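You operate a simulated robot arm through the tools that you are given. There is no shell and no other tool.

The job below is to be done with a simulated two-armed robot. You get a single attempt, and the scene is never put back.

TASK
Wind the returned strap on the empty reel and put it in the tray for its length.
Fine: press the winder button once to reset the counter, then wind till it shows End.
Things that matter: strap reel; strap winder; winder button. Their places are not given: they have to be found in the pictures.

It is judged by the outcome, as a careful person would: the job done as asked, and still so three seconds after it is handed in. It fails if anything else is knocked over, pushed out of place, dropped, spilled or broken.

THE ROBOT
Two 7-joint arms with fingered hands on one trunk that stands fixed in place. Base frame: the origin is at the foot of the trunk, x ahead of it, y to its left, z up; the work surface is at about z = 800. Lengths are in mm, angles in rad, forces in N, time in s.
The left shoulder is at [21, 208, 1573], the right one opposite. With the tool pointing down near the work surface each hand reaches from about 100 to 940 mm from the base axis, measured 20 degrees to its own side. Payload 5 kg a hand.
Tool frame (each hand has its own): the origin (TCP) lies between the finger pads and is the grasp point; the fingertips stand 48 mm ahead of it; z points along the fingers, y is the line along which they close. The gripper opens to 160 mm. The gripper's body begins 56 mm behind the TCP. The gripper is a hand of 4 fingers: y runs from the thumb to the fingers, the wrist lies at [-26, -142, -252] in the tool frame.
Orientation is that of the tool frame in the base frame, as [roll, pitch, yaw] about the fixed x, y, z axes, in that order (R = Rz(yaw) Ry(pitch) Rx(roll)). With the fingers straight down and the wrist toward the robot, the tool's x, y and z point along [0, 1, 0], [1, 0, 0] and [0, 0, -1] of the base frame.

THE INTERFACE
- The arms move only by the tool servo_tool. It takes "left_series", "right_series" or both (then of equal length, played together; a hand with none holds still); each is a list of rows, each an object (a shift or turn left out is 0) with "xyz": the shift along the tool's x, y, z in mm, a list of three; "dr": the turn, a rotation vector about the tool's x, y, z in degrees, a list of three. In form: [{"xyz": [dx, dy, dz], "dr": [rx, ry, rz]}, ...]. A call has 1 to 20 rows; each row shifts and turns the commanded pose from where the row before left it, along the tool's axes as they then stand. Rows are played at 5 a second. More than 50 mm and 0.15 rad between two rows, and nothing of the call is played. A pose out of reach is approached as far as the arm can. The call stops where the force on the tool passes 90 N (or 10 N more than at its start, if that is more) or the arm is blocked; 0.2 s more then pass. In this call time passes only in rows, and 0.2 s behind the last. It gives the time, the measured TCP pose, the force on the tool (base axes), the opening and the grip force at its end, in the units of the frame above (readings bear some noise), with the torque about the TCP (base axes, N m) and any sound that the robot's microphone picked up.
- Cameras (640 x 400 px; columns grow to the right, rows downward): "scene" is now at [89.2, -4.4, 1746.3]; the picture's right is [-0.04, -1.00, 0.00], its down [-0.72, 0.03, -0.69] and it looks along [0.69, -0.03, -0.72] (base axes); focal length 264 px, centre (320, 200). "left" rides on the left gripper at [-87, -133, -189] in its tool frame; the picture's right is [-0.83, -0.26, 0.49], its down [0.51, -0.71, 0.49] and it looks along [0.22, 0.66, 0.72] (tool axes); focal length 238 px, centre (320, 200). "right" rides on the right gripper at [87, -133, -189] in its tool frame; the picture's right is [-0.83, 0.26, -0.49], its down [-0.51, -0.71, 0.49] and it looks along [-0.22, 0.66, 0.72] (tool axes); focal length 238 px, centre (320, 200).
- get_image(camera): a new picture of that camera. It takes no simulated time.
- lift_body(by): slides the trunk up (or, below 0, down) by that many mm; the arms and the scene camera ride with it, the base frame stays. It gives what a move gives, with no picture.
- set_fingers(index, middle, ring, thumb_bend, thumb_turn, hand): sets how far each is bent, from 0 (flat) to 100 (curled in); at 30 the hand is open as for a grip, at 70 the pads meet at the TCP. One left out holds its place. A second passes; each finger stops where it meets its share of the squeeze, and holds until it gets a number again. It is the only way to open and close the hand. It gives what a move gives, with no picture; readings hold the bend of each and the force on the fingers (four entries, about 0 where the hand has none), thumb and palm. thumb_turn goes from beside the hand (0) to across from the fingers (100), as for a grip.
- turn_head(pan, tilt): turns the head with the scene camera to pan (to the left, within 1.501 rad either way) and tilt (down, from -0.506 to 1.204), counted from straight ahead of the robot. It gives what a move gives.
- locate(camera, pixels): there is no depth. For up to 12 entries [column, row, z] of the newest picture of that camera ("zoom" is the newest enlarged one), the place [x, y] in the base frame at which the ray of that pixel passes the height z, good to about 3 mm. It takes no simulated time.
- close_up(camera, box): a new picture of the part [left, top, right, bottom] of that camera's present view, enlarged. It takes no simulated time.
- hand_in(): hands the job in; it is judged then, once.

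Unless the task says otherwise, let go and move clear before handing in.

The tools are called by a JSON object that holds its "method" and its "body". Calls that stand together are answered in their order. servo_tool: Moves the arms, as the interface text tells. Its arguments: {"type":"object","properties":{"left_series":{"type":"array"},"right_series":{"type":"array"}},"required":[]} The other tools are called the same way: lift_body (by) slides the trunk up or down; set_fingers (index, middle, ring, thumb_bend, thumb_turn, hand) moves the fingers one by one; turn_head (pan, tilt) turns the head that bears the scene camera; get_image (camera) takes a picture; locate (camera, pixels) gives the place at which the rays of pixels pass given heights; close_up (camera, box) takes an enlarged picture of a part of a camera's view; hand_in () hands the job in.

At the start:

```text
t: 0.0
left_eef_pos: [707.6, 332.1, 1486.1]
left_orientation: [-3.142, 0.0, 1.572]
left_wrist_force: [-0.1, 0.3, -0.5]
left_wrist_torque: [-0.01, 0.01, -0.01]
left_gripper_width: 159.7
left_grip_force: 0.0
left_shape: jaw
left_bend: [30.0, 30.0, 30.0, 30.0, 98.0]
left_finger forces: [0.0, 0.0, 0.1, 0.1, 0.0, 0.0]
right_eef_pos: [664.7, -309.1, 1478.0]
right_orientation: [-3.141, 0.0, 1.57]
right_wrist_force: [0.4, -0.3, 0.0]
right_wrist_torque: [0.01, -0.02, 0.03]
right_gripper_width: 159.4
right_grip_force: 0.1
right_shape: jaw
right_bend: [30.0, 30.0, 30.0, 30.0, 98.0]
right_finger forces: [0.0, 0.0, 0.1, 0.0, 0.1, 0.0]
trunk travel left (down, up): [-575.0, 115.0]
head pan, tilt: [-0.042, 0.81]
```

scene: 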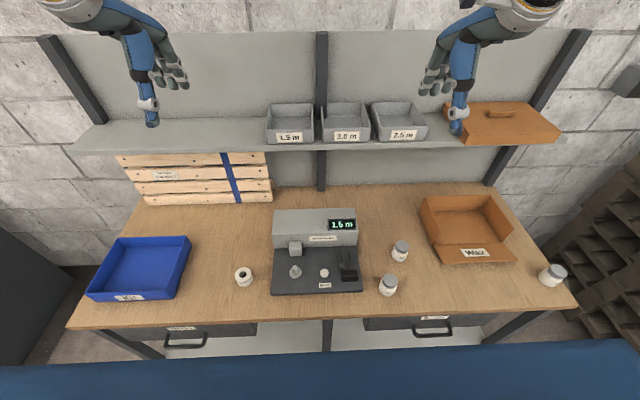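
right: 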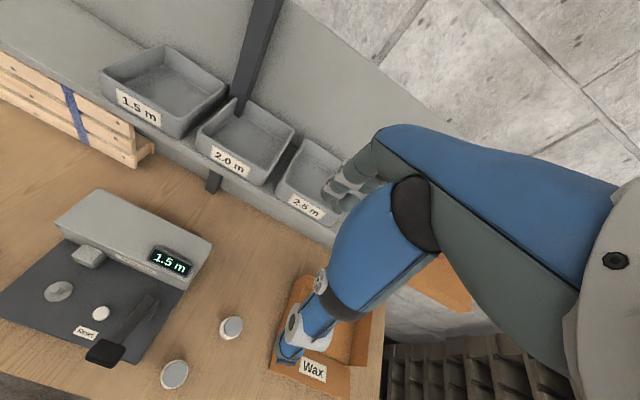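
left: 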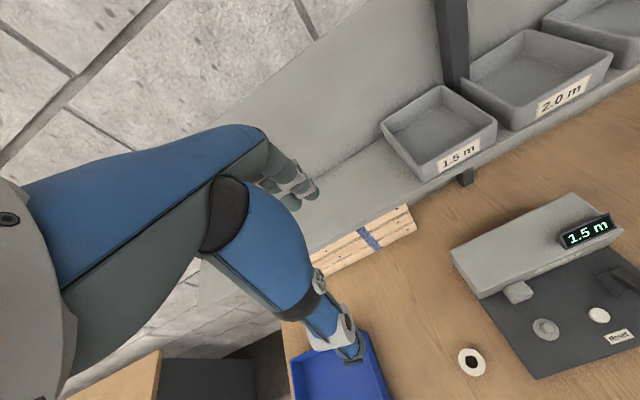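

The scene shows the winder around pixels (315,250) with a display reading "1.5 m", a white button near (324,272), a lever near (348,270), and a white reel near (244,276). I will enlarge these parts before moving.

{"method": "close_up", "body": {"camera": "scene", "box": [220, 190, 420, 315]}}

{"method": "close_up", "body": {"camera": "right", "box": [0, 180, 260, 390]}}

{"method": "close_up", "body": {"camera": "left", "box": [430, 180, 640, 400]}}

```text
3.20 times, centred on (320, 252) of scene
```

zoom: 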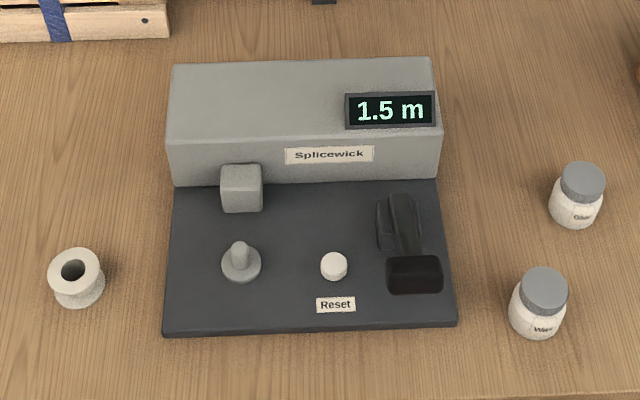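

```text
1.90 times, centred on (130, 285) of right
```

zoom: 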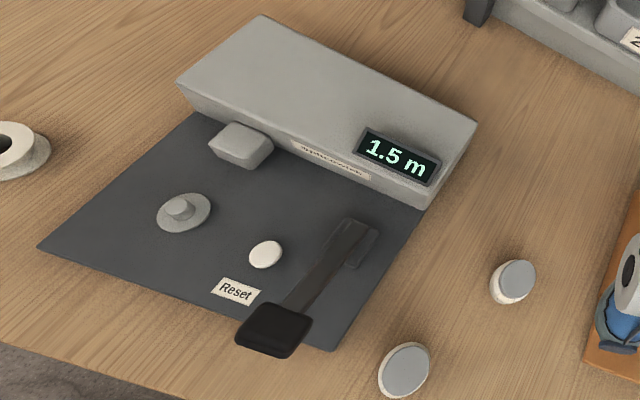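

```text
1.82 times, centred on (535, 290) of left
```

zoom: 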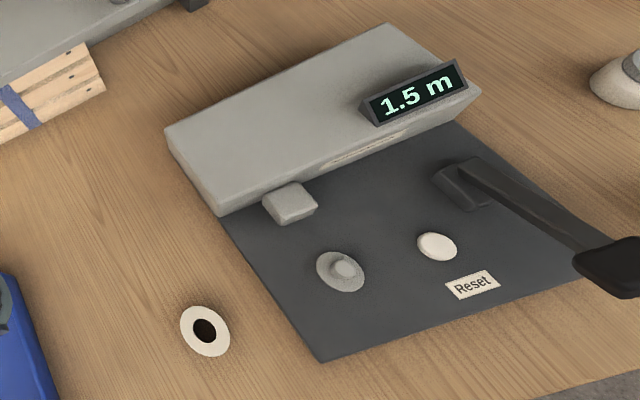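

The close-ups show the spindle peg at zoom (241,262), the white Reset button at (334,266), a lever with a black pad at (414,272), and the reel at (76,275). Next I'll take tighter close-ups and locate these.

{"method": "close_up", "body": {"camera": "scene", "box": [225, 235, 305, 295]}}

{"method": "close_up", "body": {"camera": "scene", "box": [300, 235, 380, 295]}}

{"method": "locate", "body": {"camera": "scene", "pixels": [[244, 284, 800], [244, 273, 850], [295, 270, 820], [324, 272, 820], [349, 276, 850], [272, 293, 800], [362, 291, 800], [273, 246, 800], [357, 246, 800]]}}

{"method": "close_up", "body": {"camera": "scene", "box": [250, 85, 450, 160]}}

```text
6.67 times, centred on (265, 265) of scene
```

zoom: 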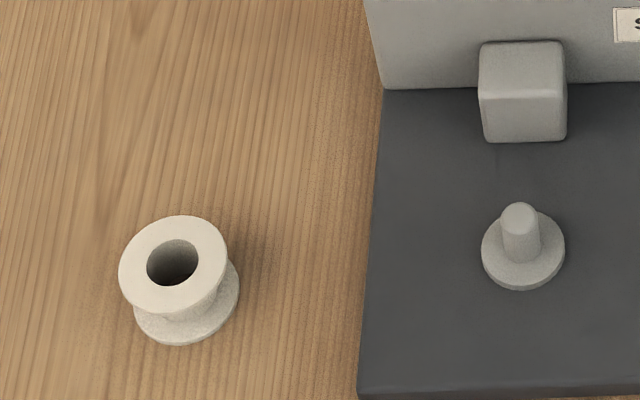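

```text
6.67 times, centred on (340, 265) of scene
```

zoom: 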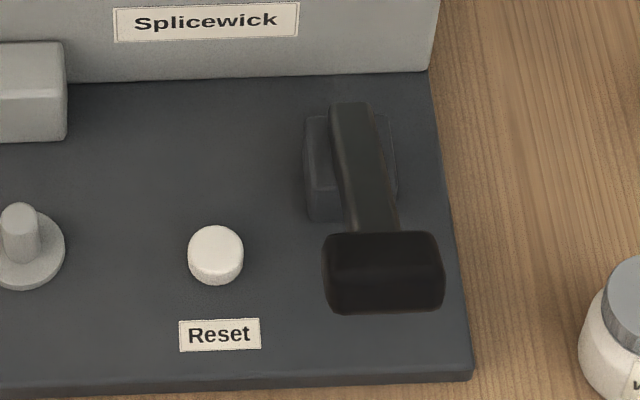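

```text
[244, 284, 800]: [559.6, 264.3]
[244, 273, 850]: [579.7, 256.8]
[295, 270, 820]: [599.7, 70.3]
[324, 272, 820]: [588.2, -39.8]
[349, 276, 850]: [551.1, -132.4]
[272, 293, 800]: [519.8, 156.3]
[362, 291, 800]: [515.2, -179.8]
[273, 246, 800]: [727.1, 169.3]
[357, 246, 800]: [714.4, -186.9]
```

```text
3.20 times, centred on (350, 122) of scene
```

zoom: 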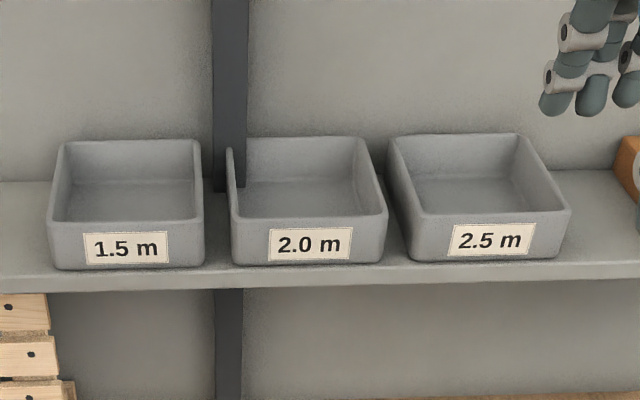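

The three trays on the shelf read 1.5 m, 2.0 m and 2.5 m, and the lever's black pad seems raised off the base. I'll triangulate the pad, button, peg and reel from the scene and right cameras.

{"method": "locate", "body": {"camera": "scene", "pixels": [[349.6, 275.8, 820], [349.6, 275.8, 900], [349.6, 275.8, 980], [324.3, 273, 820], [324.3, 273, 850], [294.8, 267.5, 820], [294.8, 267.5, 870], [241, 274.7, 800], [241, 274.7, 860]]}}

{"method": "locate", "body": {"camera": "right", "pixels": [[105.3, 353.4, 820], [105.3, 353.4, 900], [105.3, 353.4, 980], [101.6, 313.4, 820], [101.6, 313.4, 850], [56, 289, 820], [56, 289, 870]]}}

{"method": "locate", "body": {"camera": "left", "pixels": [[599, 315, 820], [599, 315, 850], [547, 327, 820], [547, 327, 870], [472, 362, 800], [472, 362, 860]]}}

{"method": "close_up", "body": {"camera": "left", "box": [440, 290, 640, 400]}}

```text
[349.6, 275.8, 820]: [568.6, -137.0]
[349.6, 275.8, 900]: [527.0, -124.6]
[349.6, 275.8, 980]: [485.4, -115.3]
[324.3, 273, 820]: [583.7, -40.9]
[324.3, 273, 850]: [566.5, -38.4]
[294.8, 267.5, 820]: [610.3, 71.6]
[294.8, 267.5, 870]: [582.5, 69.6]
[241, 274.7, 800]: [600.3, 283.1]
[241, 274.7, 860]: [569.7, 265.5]
```

```text
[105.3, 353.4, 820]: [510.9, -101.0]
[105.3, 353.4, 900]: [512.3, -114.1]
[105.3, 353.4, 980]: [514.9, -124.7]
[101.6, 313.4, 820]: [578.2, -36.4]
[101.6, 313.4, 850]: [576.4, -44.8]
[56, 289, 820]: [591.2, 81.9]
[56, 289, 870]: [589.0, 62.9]
```

```text
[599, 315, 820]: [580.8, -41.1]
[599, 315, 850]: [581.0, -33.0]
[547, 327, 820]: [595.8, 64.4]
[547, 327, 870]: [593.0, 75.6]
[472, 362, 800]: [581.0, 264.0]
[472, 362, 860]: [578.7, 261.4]
```

```text
3.20 times, centred on (540, 345) of left
```

zoom: 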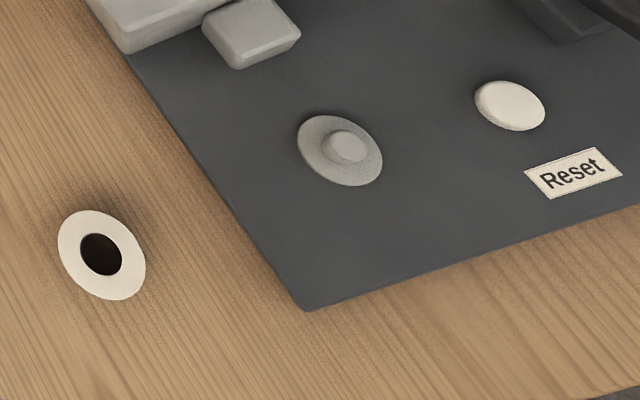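

The pad triangulates to about (513,-119,925), the button to (580,-40,828) and the peg tip to (591,70,857). Now I'll triangulate the trays via their labels and check the reel's height.

{"method": "locate", "body": {"camera": "scene", "pixels": [[289.5, 137.5, 1150], [289.5, 137.5, 1300], [344.5, 135, 1150], [344.5, 135, 1300], [403, 134, 1150], [403, 134, 1300], [243, 274.5, 800], [243, 274.5, 840], [243, 274.5, 860], [245, 281, 800], [344.5, 260.5, 820], [344.5, 260.5, 870]]}}

{"method": "locate", "body": {"camera": "right", "pixels": [[138, 107, 1150], [138, 107, 1300], [230, 161, 1150], [230, 161, 1300], [306, 206, 1150], [306, 206, 1300]]}}

{"method": "locate", "body": {"camera": "left", "pixels": [[459, 154, 1150], [459, 154, 1300], [561, 96, 1150], [561, 96, 1300], [471.6, 361.9, 840], [471.6, 361.9, 860]]}}

{"method": "close_up", "body": {"camera": "left", "box": [370, 30, 640, 200]}}

{"method": "close_up", "body": {"camera": "right", "box": [90, 30, 360, 250]}}

```text
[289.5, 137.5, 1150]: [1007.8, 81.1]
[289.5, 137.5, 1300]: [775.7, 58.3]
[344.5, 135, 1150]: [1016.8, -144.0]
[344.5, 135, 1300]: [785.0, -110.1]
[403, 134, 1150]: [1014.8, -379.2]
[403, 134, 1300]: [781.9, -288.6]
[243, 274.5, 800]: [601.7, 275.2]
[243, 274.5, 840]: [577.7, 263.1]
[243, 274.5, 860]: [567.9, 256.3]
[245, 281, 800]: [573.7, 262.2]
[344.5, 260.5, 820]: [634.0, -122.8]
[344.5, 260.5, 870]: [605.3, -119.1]
```

```text
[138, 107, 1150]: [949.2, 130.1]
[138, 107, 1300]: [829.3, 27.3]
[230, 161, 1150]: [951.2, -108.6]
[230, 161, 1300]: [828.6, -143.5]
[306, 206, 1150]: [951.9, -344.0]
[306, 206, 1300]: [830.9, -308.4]
```

```text
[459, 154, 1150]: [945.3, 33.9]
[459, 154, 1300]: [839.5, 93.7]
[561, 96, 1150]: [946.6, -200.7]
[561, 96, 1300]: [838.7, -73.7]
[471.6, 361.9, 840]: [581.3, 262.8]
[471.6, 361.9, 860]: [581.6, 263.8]
```

```text
2.35 times, centred on (505, 115) of left
```

zoom: 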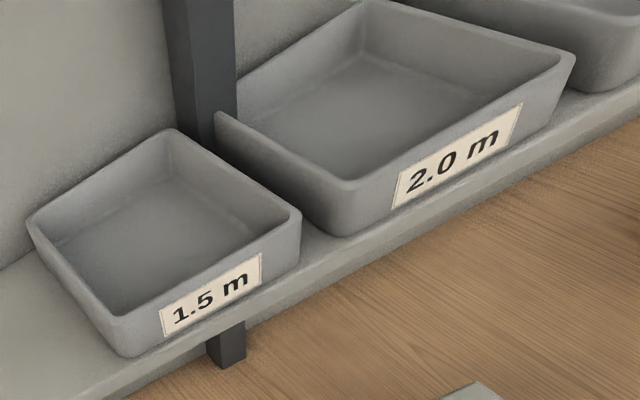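

```text
1.82 times, centred on (225, 140) of right
```

zoom: 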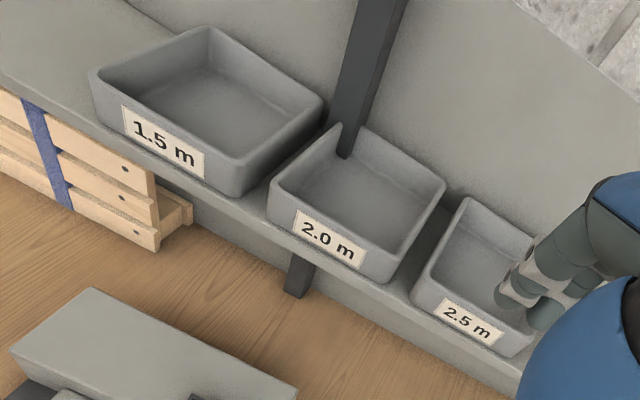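

The labels put the trays at roughly x≈890 (fronts) and y≈70, -127 and -326, with labels near z≈1230; the reel sits at (581,263) with its top near z≈836. I'll bring the left hand back and down to above the reel, then turn it so the fingers close along base y, clear of the guide block behind the peg.

{"method": "servo_tool", "body": {"left_series": [{"xyz": [-7, -30, 20]}, {"xyz": [-7, -30, 30]}, {"xyz": [-7, -30, 30]}, {"xyz": [-7, -20, 38]}, {"xyz": [-7, -10, 42]}, {"xyz": [-7, -6, 44]}, {"xyz": [-7, 0, 44]}, {"xyz": [-7, 0, 44]}, {"xyz": [-7, 0, 44]}, {"xyz": [-6, 0, 44]}]}}

{"method": "servo_tool", "body": {"left_series": [{"dr": [0, 0, 8]}, {"dr": [0, 0, 8]}, {"dr": [0, 0, 8]}, {"dr": [0, 0, 8]}, {"dr": [0, 0, 8]}, {"dr": [0, 0, 8]}, {"dr": [0, 0, 8]}, {"dr": [0, 0, 8]}, {"dr": [0, 0, 8]}, {"dr": [0, 0, 8]}, {"dr": [0, 0, 8]}, {"dr": [0, 0, 2]}]}}

{"method": "get_image", "body": {"camera": "scene"}}

{"method": "get_image", "body": {"camera": "left"}}

```text
t: 2.2
left_eef_pos: [582.7, 264.3, 1108.3]
left_orientation: [-3.14, 0.001, 1.572]
left_wrist_force: [2.6, -0.2, 0.2]
left_wrist_torque: [-0.02, 0.24, -0.05]
left_gripper_width: 159.8
left_grip_force: 0.1
left_shape: jaw
left_bend: [30.0, 30.0, 30.0, 30.0, 98.0]
left_finger forces: [0.0, 0.0, 0.0, 0.1, 0.0, 0.1]
right_eef_pos: [666.0, -309.3, 1477.1]
right_orientation: [-3.14, 0.001, 1.571]
right_wrist_force: [0.7, -0.3, -0.3]
right_wrist_torque: [0.0, 0.12, -0.01]
right_gripper_width: 159.3
right_grip_force: 0.0
right_shape: jaw
right_bend: [30.0, 30.0, 30.0, 30.0, 98.0]
right_finger forces: [0.0, 0.0, 0.1, 0.0, 0.0, 0.0]
trunk travel left (down, up): [-575.0, 115.0]
head pan, tilt: [-0.042, 0.81]
```

```text
t: 4.8
left_eef_pos: [581.2, 262.5, 1107.3]
left_orientation: [-3.14, 0.0, -0.001]
left_wrist_force: [0.4, -0.6, -0.1]
left_wrist_torque: [0.03, 0.01, 0.01]
left_gripper_width: 159.9
left_grip_force: 0.1
left_shape: jaw
left_bend: [30.0, 30.0, 30.0, 30.0, 97.0]
left_finger forces: [0.1, 0.0, 0.1, 0.0, 0.0, 0.1]
right_eef_pos: [664.1, -309.1, 1478.1]
right_orientation: [3.14, 0.001, 1.569]
right_wrist_force: [-0.1, 0.2, -0.6]
right_wrist_torque: [0.07, 0.01, 0.03]
right_gripper_width: 159.5
right_grip_force: 0.2
right_shape: jaw
right_bend: [30.0, 30.0, 30.0, 30.0, 98.0]
right_finger forces: [0.0, 0.1, 0.0, 0.0, 0.1, 0.0]
trunk travel left (down, up): [-575.0, 115.0]
head pan, tilt: [-0.042, 0.81]
```

```text
taken
```

scene: 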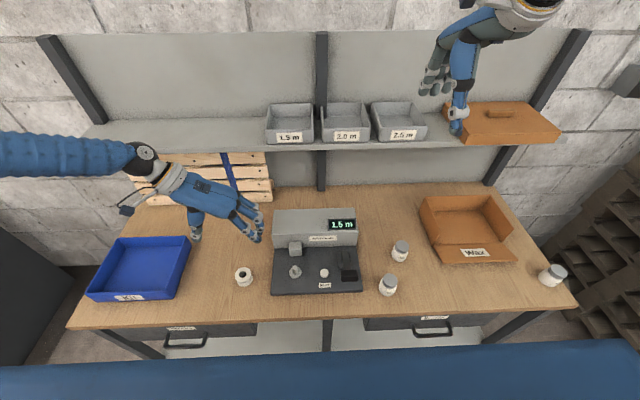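

```text
taken
```

left: 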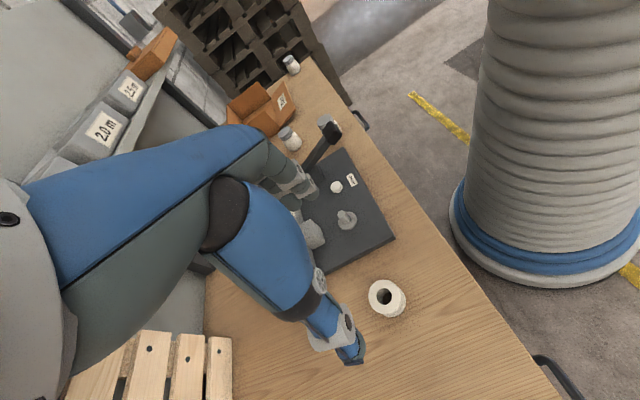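

The left hand is now above the reel with the fingers to the right (scene fingertips around (255,235), thumb at (195,235)). I'll zoom in on the hand and on the winder from this new angle.

{"method": "close_up", "body": {"camera": "left", "box": [240, 100, 420, 330]}}

{"method": "close_up", "body": {"camera": "scene", "box": [130, 140, 310, 300]}}

{"method": "locate", "body": {"camera": "left", "pixels": [[386, 297, 830], [386, 297, 840], [349, 214, 857], [336, 186, 828], [330, 128, 900], [330, 128, 950]]}}

```text
1.74 times, centred on (330, 215) of left
```

zoom: 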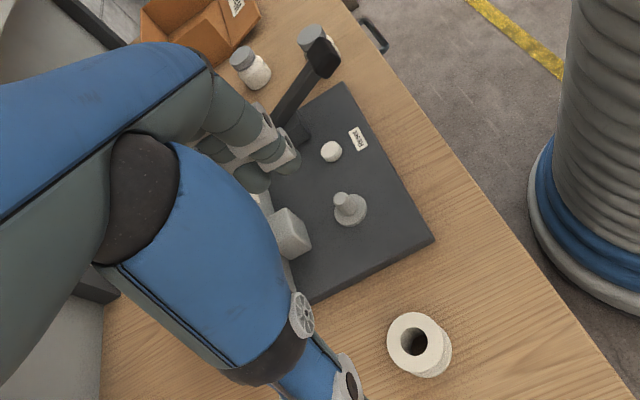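

```text
2.50 times, centred on (220, 220) of scene
```

zoom: 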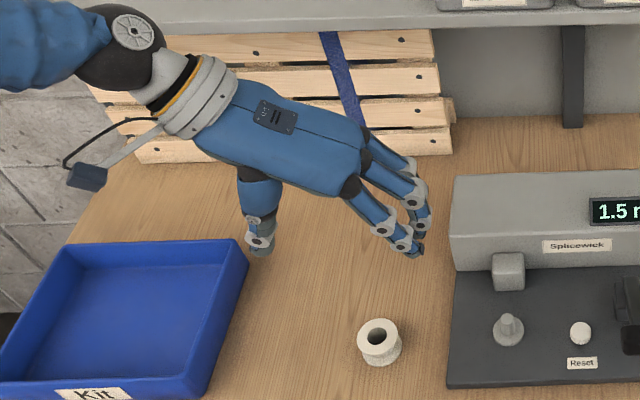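

```text
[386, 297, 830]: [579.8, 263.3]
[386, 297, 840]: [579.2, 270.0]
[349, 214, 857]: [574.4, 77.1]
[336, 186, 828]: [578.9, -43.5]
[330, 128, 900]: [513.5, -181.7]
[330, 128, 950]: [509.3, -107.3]
```

The reel is confirmed at about (580,263). I'll partly close the left hand in free air to see how its fingertips sit when roughly reel-wide, and refine the peg position.

{"method": "set_fingers", "body": {"hand": "left", "index": 50, "middle": 50, "ring": 50, "thumb_bend": 50, "thumb_turn": 100}}

{"method": "close_up", "body": {"camera": "scene", "box": [150, 170, 290, 290]}}

{"method": "get_image", "body": {"camera": "left"}}

{"method": "get_image", "body": {"camera": "right"}}

{"method": "locate", "body": {"camera": "left", "pixels": [[344.4, 214.4, 850], [344.4, 214.4, 860], [344.4, 214.4, 840]]}}

```text
t: 5.8
left_eef_pos: [581.2, 262.1, 1107.1]
left_orientation: [3.141, 0.0, 0.0]
left_wrist_force: [-0.3, -0.4, 0.1]
left_wrist_torque: [0.01, -0.03, 0.02]
left_gripper_width: 91.4
left_grip_force: 0.1
left_shape: fingers
left_bend: [50.0, 50.0, 50.0, 50.0, 100.0]
left_finger forces: [0.0, 0.0, 0.0, 0.0, 0.1, 0.1]
right_eef_pos: [664.6, -310.7, 1478.1]
right_orientation: [-3.141, 0.0, 1.569]
right_wrist_force: [0.5, 0.1, 0.3]
right_wrist_torque: [-0.01, 0.0, 0.02]
right_gripper_width: 159.9
right_grip_force: 0.1
right_shape: jaw
right_bend: [30.0, 30.0, 30.0, 30.0, 98.0]
right_finger forces: [0.0, 0.0, 0.0, 0.1, 0.0, 0.0]
trunk travel left (down, up): [-575.0, 115.0]
head pan, tilt: [-0.042, 0.81]
```

```text
3.33 times, centred on (220, 230) of scene
```

zoom: 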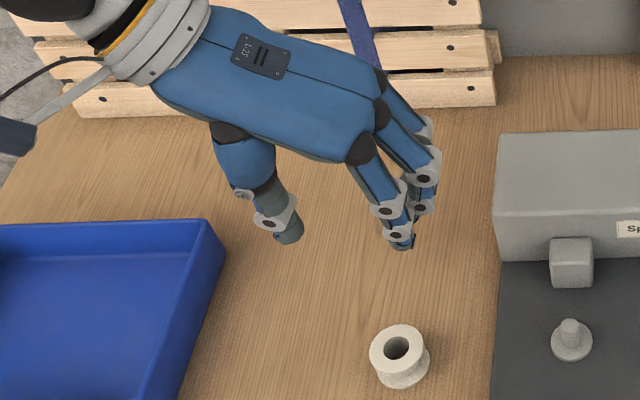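

```text
taken
```

left: 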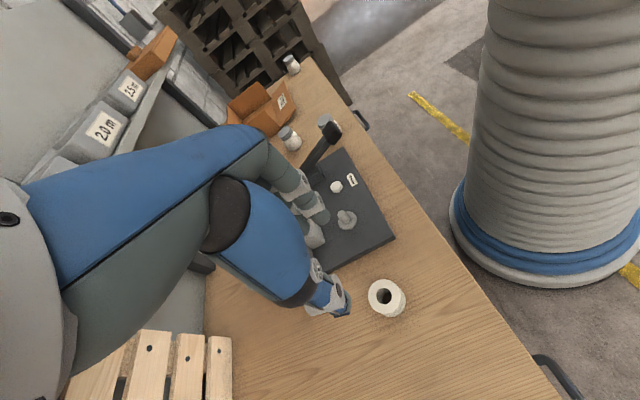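

```text
taken
```

right: 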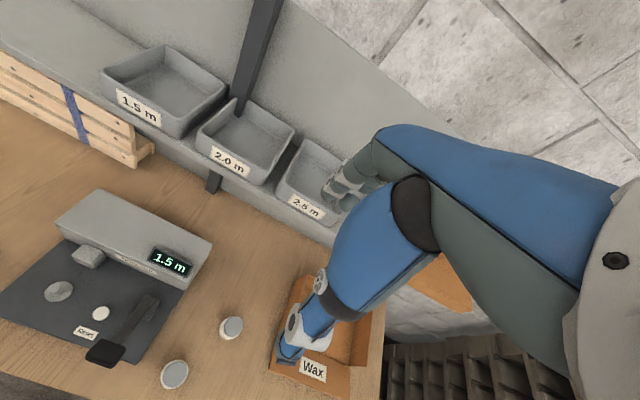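

```text
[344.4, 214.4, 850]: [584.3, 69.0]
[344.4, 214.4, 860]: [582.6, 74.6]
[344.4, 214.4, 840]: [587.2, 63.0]
```

The scene zoom shows the hand geometry well: at bend 50 the opening is 91 mm with tips pointing inward-down. I'll open slightly and descend to about z=900 over the reel, then check.

{"method": "set_fingers", "body": {"hand": "left", "index": 42, "middle": 42, "ring": 42, "thumb_bend": 42, "thumb_turn": 100}}

{"method": "servo_tool", "body": {"left_series": [{"xyz": [0, 0, 40]}, {"xyz": [0, 0, 40]}, {"xyz": [0, 0, 40]}, {"xyz": [0, 0, 40]}, {"xyz": [0, 0, 30]}, {"xyz": [0, 0, 15]}]}}

{"method": "close_up", "body": {"camera": "scene", "box": [190, 210, 310, 310]}}

{"method": "get_image", "body": {"camera": "left"}}

{"method": "close_up", "body": {"camera": "left", "box": [260, 180, 460, 360]}}

```text
t: 6.8
left_eef_pos: [581.3, 262.7, 1106.3]
left_orientation: [3.141, -0.001, -0.001]
left_wrist_force: [-0.5, -0.2, 0.2]
left_wrist_torque: [0.01, 0.03, -0.01]
left_gripper_width: 122.7
left_grip_force: 0.0
left_shape: fingers
left_bend: [42.0, 42.0, 42.0, 42.0, 99.0]
left_finger forces: [0.1, 0.0, 0.0, 0.0, 0.0, 0.0]
right_eef_pos: [665.1, -310.3, 1477.1]
right_orientation: [3.141, -0.001, 1.572]
right_wrist_force: [-1.3, 0.0, 0.2]
right_wrist_torque: [0.02, -0.03, -0.02]
right_gripper_width: 159.8
right_grip_force: 0.1
right_shape: jaw
right_bend: [30.0, 30.0, 30.0, 30.0, 98.0]
right_finger forces: [0.1, 0.1, 0.0, 0.0, 0.0, 0.0]
trunk travel left (down, up): [-575.0, 115.0]
head pan, tilt: [-0.042, 0.81]
```

```text
t: 8.2
left_eef_pos: [581.2, 263.5, 901.2]
left_orientation: [-3.141, -0.001, 0.0]
left_wrist_force: [1.2, 0.5, 0.0]
left_wrist_torque: [0.0, 0.04, -0.05]
left_gripper_width: 122.6
left_grip_force: 0.0
left_shape: fingers
left_bend: [42.0, 42.0, 42.0, 42.0, 99.0]
left_finger forces: [0.0, 0.0, 0.1, 0.0, 0.0, 0.0]
right_eef_pos: [664.9, -310.4, 1477.7]
right_orientation: [-3.141, 0.0, 1.57]
right_wrist_force: [1.0, 0.2, -0.1]
right_wrist_torque: [0.0, -0.01, 0.0]
right_gripper_width: 159.9
right_grip_force: 0.1
right_shape: jaw
right_bend: [30.0, 30.0, 30.0, 30.0, 98.0]
right_finger forces: [0.0, 0.0, 0.1, 0.1, 0.0, 0.0]
trunk travel left (down, up): [-575.0, 115.0]
head pan, tilt: [-0.042, 0.81]
```

```text
4.00 times, centred on (250, 260) of scene
```

zoom: 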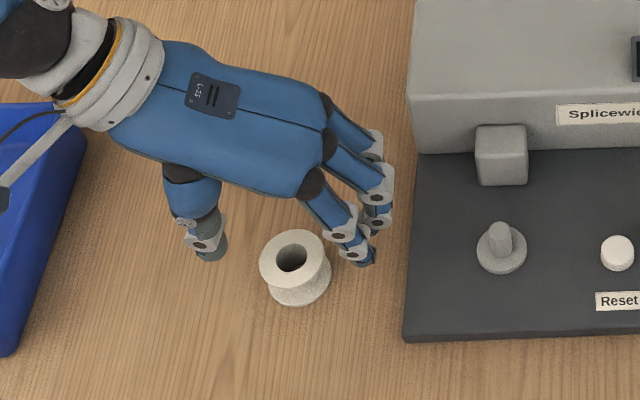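

```text
taken
```

left: 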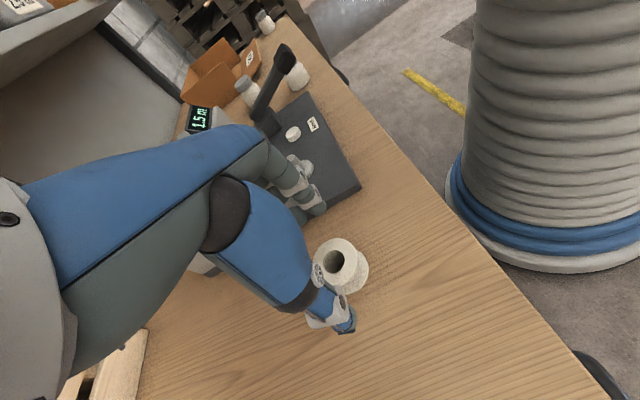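

```text
2.22 times, centred on (360, 270) of left
```

zoom: 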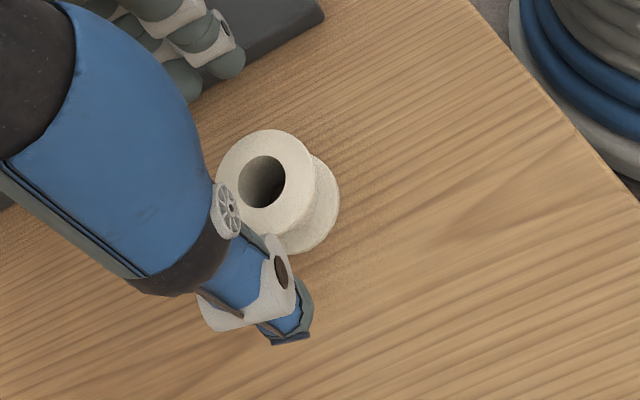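

The reel lies between thumb and fingers (scene zoom reel (295,265), thumb tip (210,250), index tip (360,258)). I'll descend to about z=858 so the tips are around z≈810.

{"method": "servo_tool", "body": {"left_series": [{"xyz": [0, 0, 15]}, {"xyz": [0, 0, 12]}, {"xyz": [0, 0, 8]}, {"xyz": [0, 0, 5]}, {"xyz": [0, 0, 3]}]}}

{"method": "close_up", "body": {"camera": "scene", "box": [200, 230, 300, 310]}}

{"method": "close_up", "body": {"camera": "left", "box": [260, 160, 460, 340]}}

```text
t: 9.4
left_eef_pos: [580.8, 262.2, 857.6]
left_orientation: [3.141, 0.001, 0.0]
left_wrist_force: [0.0, 0.0, 0.0]
left_wrist_torque: [-0.01, -0.01, -0.04]
left_gripper_width: 122.8
left_grip_force: 0.1
left_shape: fingers
left_bend: [42.0, 42.0, 42.0, 42.0, 99.0]
left_finger forces: [0.0, 0.0, 0.1, 0.0, 0.0, 0.0]
right_eef_pos: [664.8, -310.1, 1477.2]
right_orientation: [-3.141, -0.001, 1.569]
right_wrist_force: [0.1, -0.2, 0.3]
right_wrist_torque: [0.0, -0.01, 0.0]
right_gripper_width: 159.5
right_grip_force: 0.0
right_shape: jaw
right_bend: [30.0, 30.0, 30.0, 30.0, 98.0]
right_finger forces: [0.1, 0.0, 0.0, 0.0, 0.0, 0.0]
trunk travel left (down, up): [-575.0, 115.0]
head pan, tilt: [-0.042, 0.81]
```

```text
5.00 times, centred on (250, 270) of scene
```

zoom: 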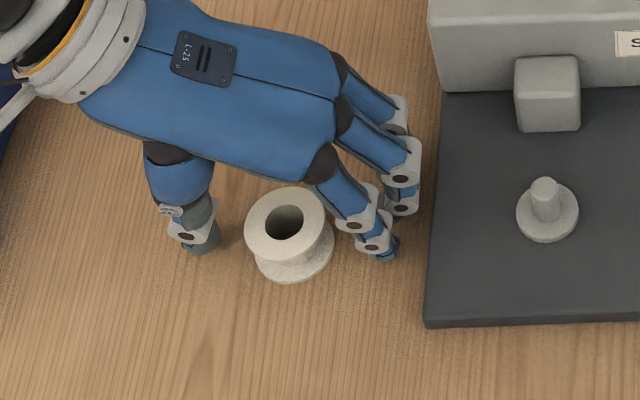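

```text
2.22 times, centred on (360, 250) of left
```

zoom: 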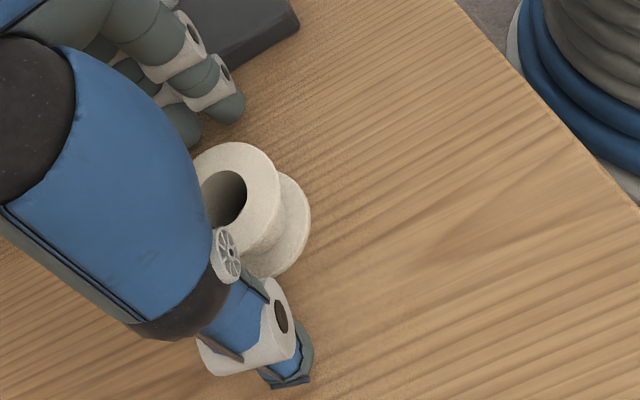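

At z=858 the reel sits between thumb tip (205,240) and fingertips (385,255) in the scene zoom with no contact forces. I'll close the left hand moderately and check.

{"method": "set_fingers", "body": {"hand": "left", "index": 56, "middle": 56, "ring": 56, "thumb_bend": 56}}

{"method": "close_up", "body": {"camera": "scene", "box": [200, 230, 300, 310]}}

{"method": "close_up", "body": {"camera": "left", "box": [260, 160, 460, 340]}}

```text
t: 10.4
left_eef_pos: [582.0, 262.2, 858.1]
left_orientation: [-3.141, -0.001, 0.001]
left_wrist_force: [-0.1, -0.5, -0.5]
left_wrist_torque: [-0.03, 0.03, 0.01]
left_gripper_width: 68.9
left_grip_force: 0.1
left_shape: fingers
left_bend: [56.0, 56.0, 56.0, 56.0, 100.0]
left_finger forces: [0.6, 0.0, 0.1, 0.1, 0.6, 0.0]
right_eef_pos: [664.7, -309.5, 1477.9]
right_orientation: [3.141, 0.0, 1.57]
right_wrist_force: [0.1, 0.8, -0.6]
right_wrist_torque: [0.0, 0.0, -0.02]
right_gripper_width: 159.9
right_grip_force: 0.2
right_shape: jaw
right_bend: [30.0, 30.0, 30.0, 30.0, 98.0]
right_finger forces: [0.0, 0.0, 0.0, 0.1, 0.1, 0.1]
trunk travel left (down, up): [-575.0, 115.0]
head pan, tilt: [-0.042, 0.81]
```

```text
5.00 times, centred on (250, 270) of scene
```

zoom: 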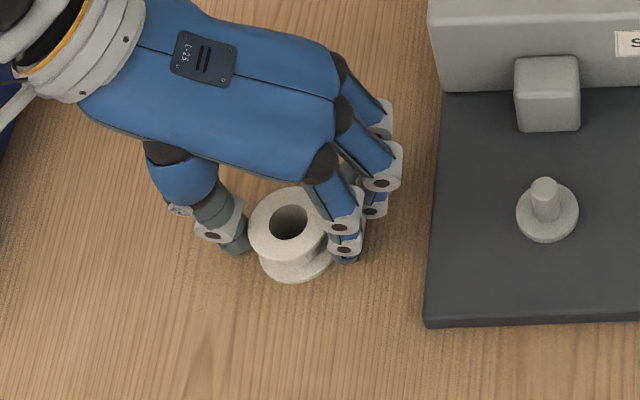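

```text
2.22 times, centred on (360, 250) of left
```

zoom: 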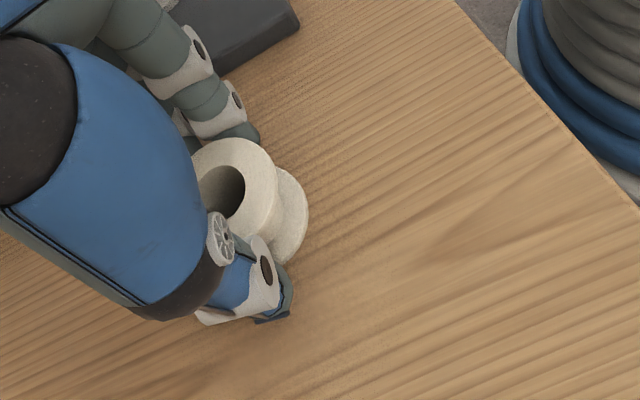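

Index and thumb just touch (0.6 N each) while middle and ring do not, which suggests the reel is nearer the index. I'll locate the tips to centre the grip better.

{"method": "close_up", "body": {"camera": "scene", "box": [225, 250, 275, 295]}}

{"method": "locate", "body": {"camera": "scene", "pixels": [[255.4, 282, 808], [232.4, 279.5, 810], [261, 273, 825], [243.4, 274.4, 836], [245, 281, 803]]}}

```text
8.89 times, centred on (250, 272) of scene
```

zoom: 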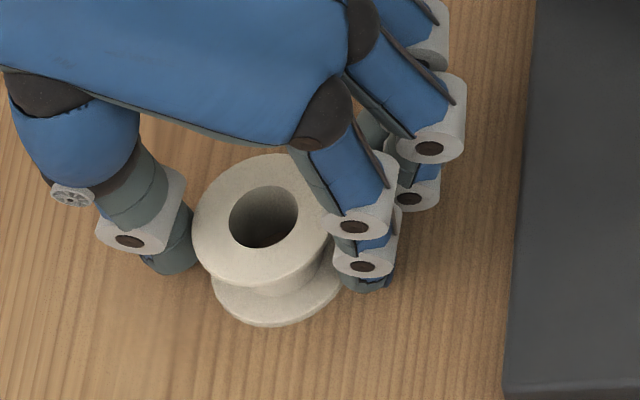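

```text
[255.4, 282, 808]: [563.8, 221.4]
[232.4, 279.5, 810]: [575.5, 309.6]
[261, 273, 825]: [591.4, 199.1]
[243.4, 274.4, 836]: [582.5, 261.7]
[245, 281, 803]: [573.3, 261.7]
```

The index tip (x≈563) and middle (x≈591) straddle the reel centre (x≈579) with the thumb opposite at x≈576, so a three-point grip is good. I'll close those three further and leave the ring finger out of the way.

{"method": "set_fingers", "body": {"hand": "left", "index": 62, "middle": 62, "ring": 52, "thumb_bend": 62}}

{"method": "close_up", "body": {"camera": "scene", "box": [225, 250, 275, 295]}}

{"method": "close_up", "body": {"camera": "left", "box": [260, 160, 460, 340]}}

```text
t: 11.4
left_eef_pos: [581.1, 262.2, 857.6]
left_orientation: [3.141, -0.001, 0.0]
left_wrist_force: [-1.1, -0.4, 0.7]
left_wrist_torque: [0.03, -0.01, -0.03]
left_gripper_width: 64.8
left_grip_force: 10.4
left_shape: fingers
left_bend: [57.0, 60.0, 52.0, 57.0, 100.0]
left_finger forces: [6.6, 3.9, 0.0, 0.0, 10.4, 0.1]
right_eef_pos: [664.5, -309.5, 1477.7]
right_orientation: [3.141, 0.001, 1.57]
right_wrist_force: [-0.4, -0.1, 0.7]
right_wrist_torque: [0.04, 0.0, 0.02]
right_gripper_width: 159.8
right_grip_force: 0.1
right_shape: jaw
right_bend: [30.0, 30.0, 30.0, 30.0, 98.0]
right_finger forces: [0.0, 0.0, 0.0, 0.0, 0.0, 0.0]
trunk travel left (down, up): [-575.0, 115.0]
head pan, tilt: [-0.042, 0.81]
```

```text
8.89 times, centred on (250, 272) of scene
```

zoom: 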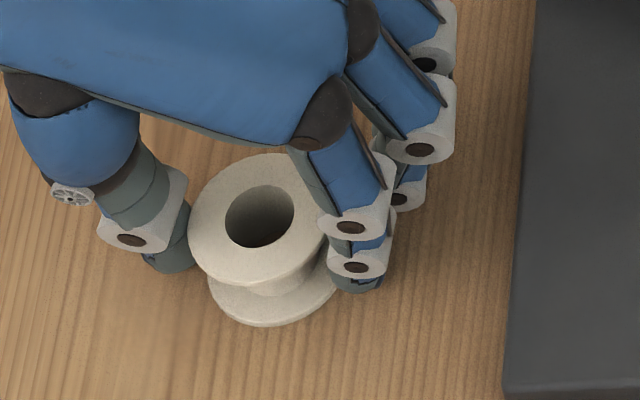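

```text
2.22 times, centred on (360, 250) of left
```

zoom: 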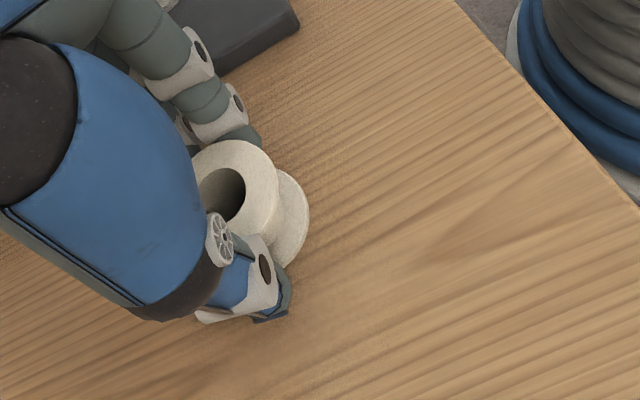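

The grip reads 10.4 N with thumb opposing index and middle, stalled at bend 57–60, so the reel is held. I'll lift it a little and check.

{"method": "servo_tool", "body": {"left_series": [{"xyz": [0, 0, -3]}, {"xyz": [0, 0, -5]}, {"xyz": [0, 0, -10]}, {"xyz": [0, 0, -15]}, {"xyz": [0, 0, -20]}, {"xyz": [0, 0, -20]}]}}

{"method": "close_up", "body": {"camera": "scene", "box": [215, 240, 315, 300]}}

{"method": "close_up", "body": {"camera": "left", "box": [260, 160, 460, 340]}}

{"method": "get_image", "body": {"camera": "right"}}

```text
t: 12.8
left_eef_pos: [581.6, 262.3, 930.9]
left_orientation: [3.14, 0.0, 0.0]
left_wrist_force: [-0.6, -0.2, -2.1]
left_wrist_torque: [-0.01, -0.1, 0.04]
left_gripper_width: 64.7
left_grip_force: 10.3
left_shape: fingers
left_bend: [57.0, 60.0, 52.0, 57.0, 100.0]
left_finger forces: [6.4, 3.7, 0.0, 0.0, 10.6, 0.0]
right_eef_pos: [664.1, -310.9, 1476.6]
right_orientation: [-3.141, -0.001, 1.571]
right_wrist_force: [-0.4, -0.2, -0.3]
right_wrist_torque: [0.0, -0.04, -0.03]
right_gripper_width: 159.3
right_grip_force: 0.1
right_shape: jaw
right_bend: [30.0, 30.0, 30.0, 30.0, 98.0]
right_finger forces: [0.0, 0.0, 0.0, 0.1, 0.1, 0.0]
trunk travel left (down, up): [-575.0, 115.0]
head pan, tilt: [-0.042, 0.81]
```

```text
6.40 times, centred on (265, 270) of scene
```

zoom: 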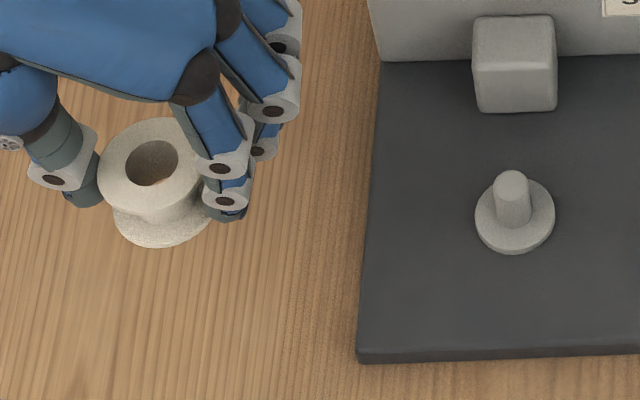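

```text
2.22 times, centred on (360, 250) of left
```

zoom: 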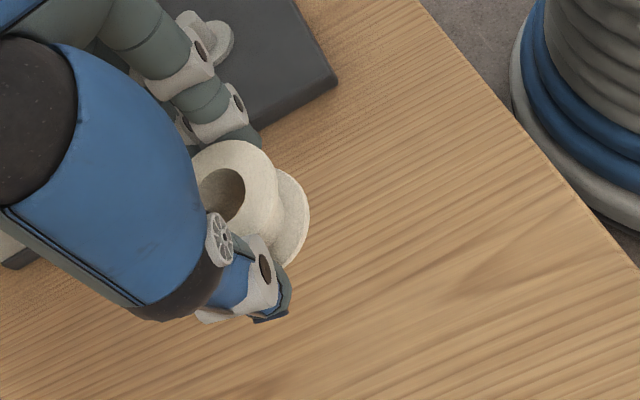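

```text
taken
```

right: 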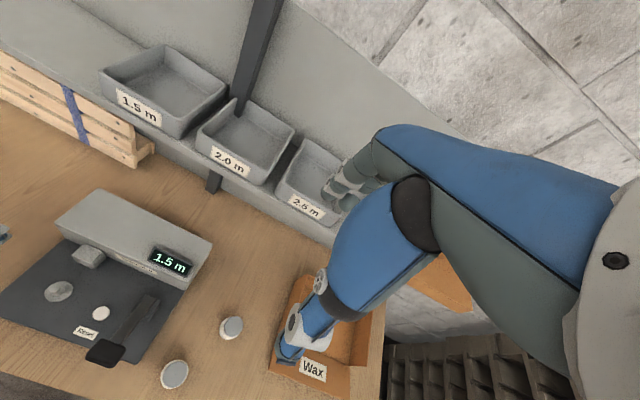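

The reel rose with the hand (about 2 N weight, still upright). Now I'll measure the reel-hole centre and the peg with the same scene camera for the transfer.

{"method": "locate", "body": {"camera": "scene", "pixels": [[238.75, 264.2, 905], [238.75, 264.2, 910], [294.8, 266.9, 850], [294.8, 266.9, 857], [295.5, 272, 816], [295.5, 272, 820], [295.2, 271, 818]]}}

{"method": "close_up", "body": {"camera": "right", "box": [20, 230, 120, 330]}}

{"method": "close_up", "body": {"camera": "scene", "box": [270, 245, 320, 285]}}

```text
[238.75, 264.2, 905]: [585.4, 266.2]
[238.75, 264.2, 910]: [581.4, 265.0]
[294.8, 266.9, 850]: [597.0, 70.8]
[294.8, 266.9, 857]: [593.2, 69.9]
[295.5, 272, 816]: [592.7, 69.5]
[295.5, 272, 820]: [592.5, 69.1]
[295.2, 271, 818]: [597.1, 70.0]
```

```text
4.00 times, centred on (70, 280) of right
```

zoom: 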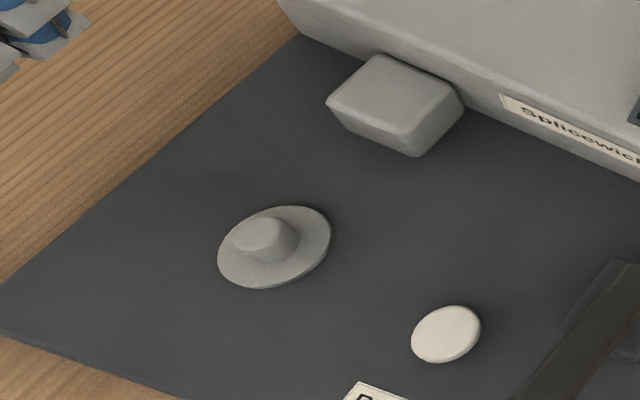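

```text
10.00 times, centred on (295, 265) of scene
```

zoom: 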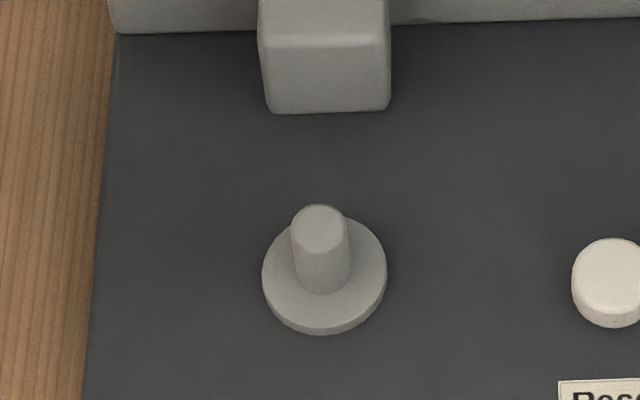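

The 10x zoom gives the peg tip at scene (295.1,267.9) and its disc centre at (295.4,272.4). I'll intersect these with the right camera's view of the same points.

{"method": "locate", "body": {"camera": "scene", "pixels": [[295.1, 267.9, 845], [295.1, 267.9, 852], [295.1, 267.9, 859], [295.4, 272.4, 818], [295.4, 272.4, 824], [295.1, 267.9, 852], [295.4, 272.4, 818]]}}

{"method": "locate", "body": {"camera": "right", "pixels": [[55.5, 289.25, 845], [55.5, 289.25, 852], [55.5, 289.25, 859], [58.75, 291.75, 818], [58.75, 291.75, 824], [55.5, 289.25, 852], [58.75, 291.75, 818]]}}

{"method": "get_image", "body": {"camera": "left"}}

```text
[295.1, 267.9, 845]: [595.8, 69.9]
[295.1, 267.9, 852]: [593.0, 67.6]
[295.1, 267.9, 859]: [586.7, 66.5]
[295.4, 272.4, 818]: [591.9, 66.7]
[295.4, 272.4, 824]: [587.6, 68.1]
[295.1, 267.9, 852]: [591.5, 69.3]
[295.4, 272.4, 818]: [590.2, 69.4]
```

```text
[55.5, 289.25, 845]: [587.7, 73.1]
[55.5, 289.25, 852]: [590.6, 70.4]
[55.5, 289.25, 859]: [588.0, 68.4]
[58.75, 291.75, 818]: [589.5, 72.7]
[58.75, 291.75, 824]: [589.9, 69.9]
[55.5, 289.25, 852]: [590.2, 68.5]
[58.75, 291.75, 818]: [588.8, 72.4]
```

```text
taken
```

left: 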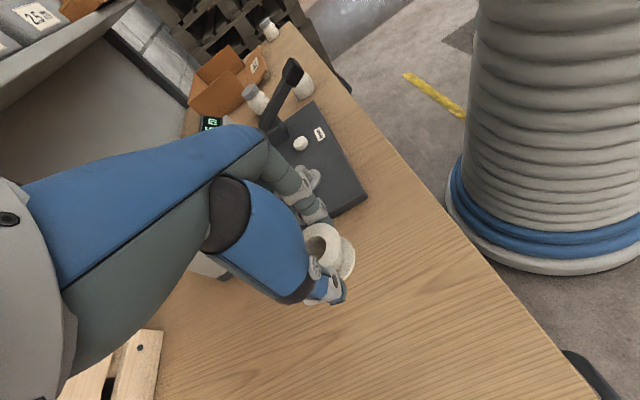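

Both cameras agree the peg is at about (590,69.5) with its tip near z≈855. I'll move the held reel to just above it, raised slightly, then check alignment.

{"method": "servo_tool", "body": {"left_series": [{"xyz": [0, 10, -10]}, {"xyz": [1, 30, -5]}, {"xyz": [2, 40, 0]}, {"xyz": [2, 40, 0]}, {"xyz": [2, 38, 0]}, {"xyz": [1, 22, 0]}, {"xyz": [1, 10, 0]}, {"xyz": [0, 3, 0]}]}}

{"method": "close_up", "body": {"camera": "scene", "box": [265, 235, 325, 285]}}

{"method": "close_up", "body": {"camera": "right", "box": [0, 200, 150, 330]}}

{"method": "get_image", "body": {"camera": "left"}}

```text
t: 14.6
left_eef_pos: [591.8, 69.5, 947.2]
left_orientation: [-3.141, -0.001, 0.0]
left_wrist_force: [0.0, 0.2, -1.3]
left_wrist_torque: [-0.02, -0.03, -0.01]
left_gripper_width: 64.7
left_grip_force: 10.1
left_shape: fingers
left_bend: [57.0, 60.0, 52.0, 57.0, 100.0]
left_finger forces: [6.6, 3.6, 0.0, 0.0, 10.5, 0.0]
right_eef_pos: [665.0, -310.0, 1476.8]
right_orientation: [3.14, -0.001, 1.571]
right_wrist_force: [0.1, -0.5, 0.4]
right_wrist_torque: [0.0, -0.01, 0.02]
right_gripper_width: 159.8
right_grip_force: 0.1
right_shape: jaw
right_bend: [30.0, 30.0, 30.0, 30.0, 98.0]
right_finger forces: [0.0, 0.1, 0.0, 0.0, 0.0, 0.0]
trunk travel left (down, up): [-575.0, 115.0]
head pan, tilt: [-0.042, 0.81]
```

```text
8.00 times, centred on (295, 260) of scene
```

zoom: 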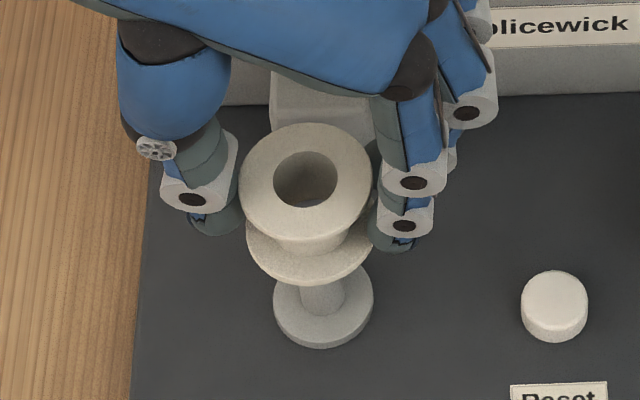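

```text
3.08 times, centred on (75, 265) of right
```

zoom: 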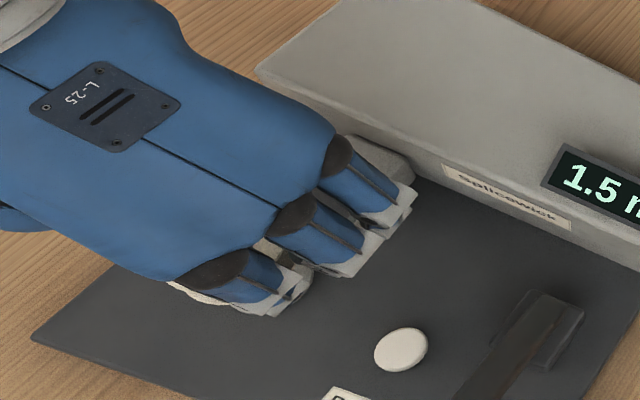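

```text
taken
```

left: 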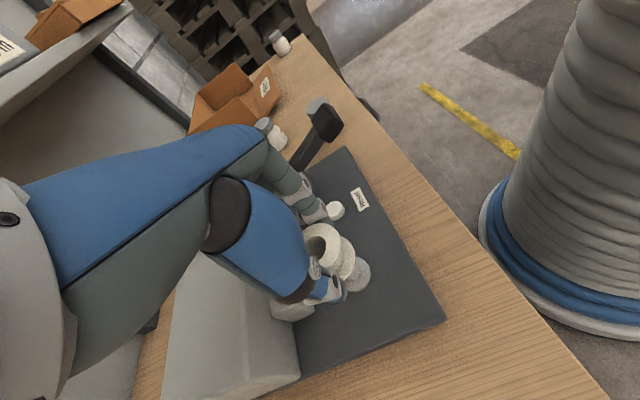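

The scene zoom shows the reel directly in line above the peg in y (reel top (308,181), disc (323,303), consistent with the vertical). I'll check x alignment with the left camera.

{"method": "close_up", "body": {"camera": "left", "box": [280, 200, 400, 310]}}

{"method": "locate", "body": {"camera": "scene", "pixels": [[293.5, 257.6, 925.6], [293.5, 257.6, 920], [293.6, 263.6, 889.6], [295.4, 272.4, 818], [295.4, 272.8, 818], [293.5, 257.6, 925.6], [293.6, 263.6, 889.6]]}}

```text
3.64 times, centred on (340, 255) of left
```

zoom: 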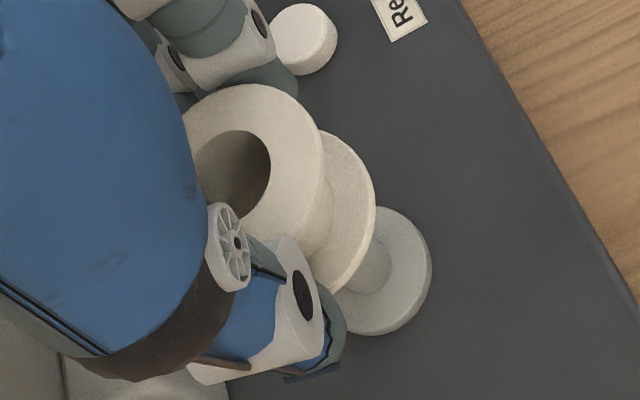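

```text
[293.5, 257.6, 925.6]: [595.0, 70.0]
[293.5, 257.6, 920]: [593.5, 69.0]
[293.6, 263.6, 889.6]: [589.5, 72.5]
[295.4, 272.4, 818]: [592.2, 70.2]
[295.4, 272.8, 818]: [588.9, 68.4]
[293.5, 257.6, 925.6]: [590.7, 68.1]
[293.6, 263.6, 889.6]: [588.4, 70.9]
```

Projecting the TCP into the left camera predicts the reel-hole centre at zoom (235,178), matching what is seen, and the peg disc lies within about 2–3 mm of the axis. I'll lower to just above the peg tip and then continue in small checked steps.

{"method": "servo_tool", "body": {"left_series": [{"xyz": [0, 0, 10]}, {"xyz": [0, 0, 8]}, {"xyz": [0, 0, 4]}]}}

{"method": "close_up", "body": {"camera": "scene", "box": [265, 235, 325, 285]}}

{"method": "close_up", "body": {"camera": "left", "box": [290, 210, 380, 300]}}

```text
t: 15.4
left_eef_pos: [590.6, 70.2, 925.5]
left_orientation: [-3.14, -0.001, -0.001]
left_wrist_force: [0.4, 1.0, -0.5]
left_wrist_torque: [-0.01, 0.01, 0.02]
left_gripper_width: 64.6
left_grip_force: 10.3
left_shape: fingers
left_bend: [57.0, 60.0, 52.0, 57.0, 100.0]
left_finger forces: [6.5, 3.7, 0.0, 0.0, 10.5, 0.0]
right_eef_pos: [664.3, -308.1, 1477.1]
right_orientation: [3.141, -0.001, 1.571]
right_wrist_force: [0.6, 0.9, 0.8]
right_wrist_torque: [-0.03, 0.0, -0.03]
right_gripper_width: 159.7
right_grip_force: 0.1
right_shape: jaw
right_bend: [30.0, 30.0, 30.0, 30.0, 98.0]
right_finger forces: [0.0, 0.0, 0.0, 0.0, 0.1, 0.0]
trunk travel left (down, up): [-575.0, 115.0]
head pan, tilt: [-0.042, 0.81]
```

```text
8.00 times, centred on (295, 260) of scene
```

zoom: 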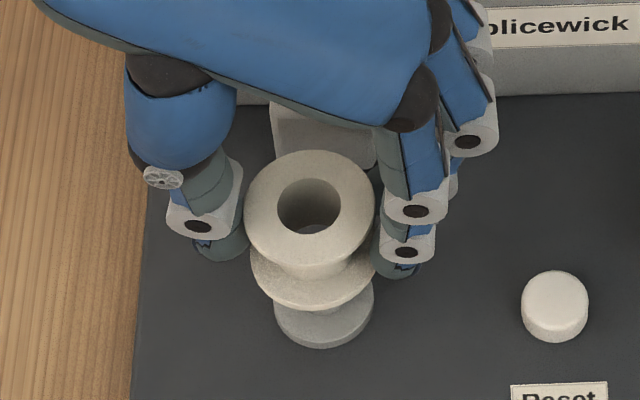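

```text
4.44 times, centred on (335, 255) of left
```

zoom: 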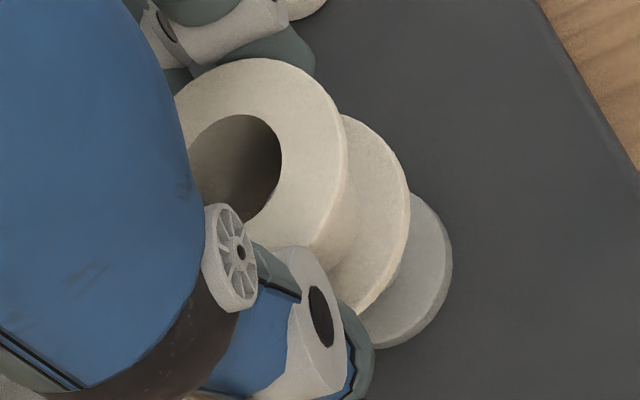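

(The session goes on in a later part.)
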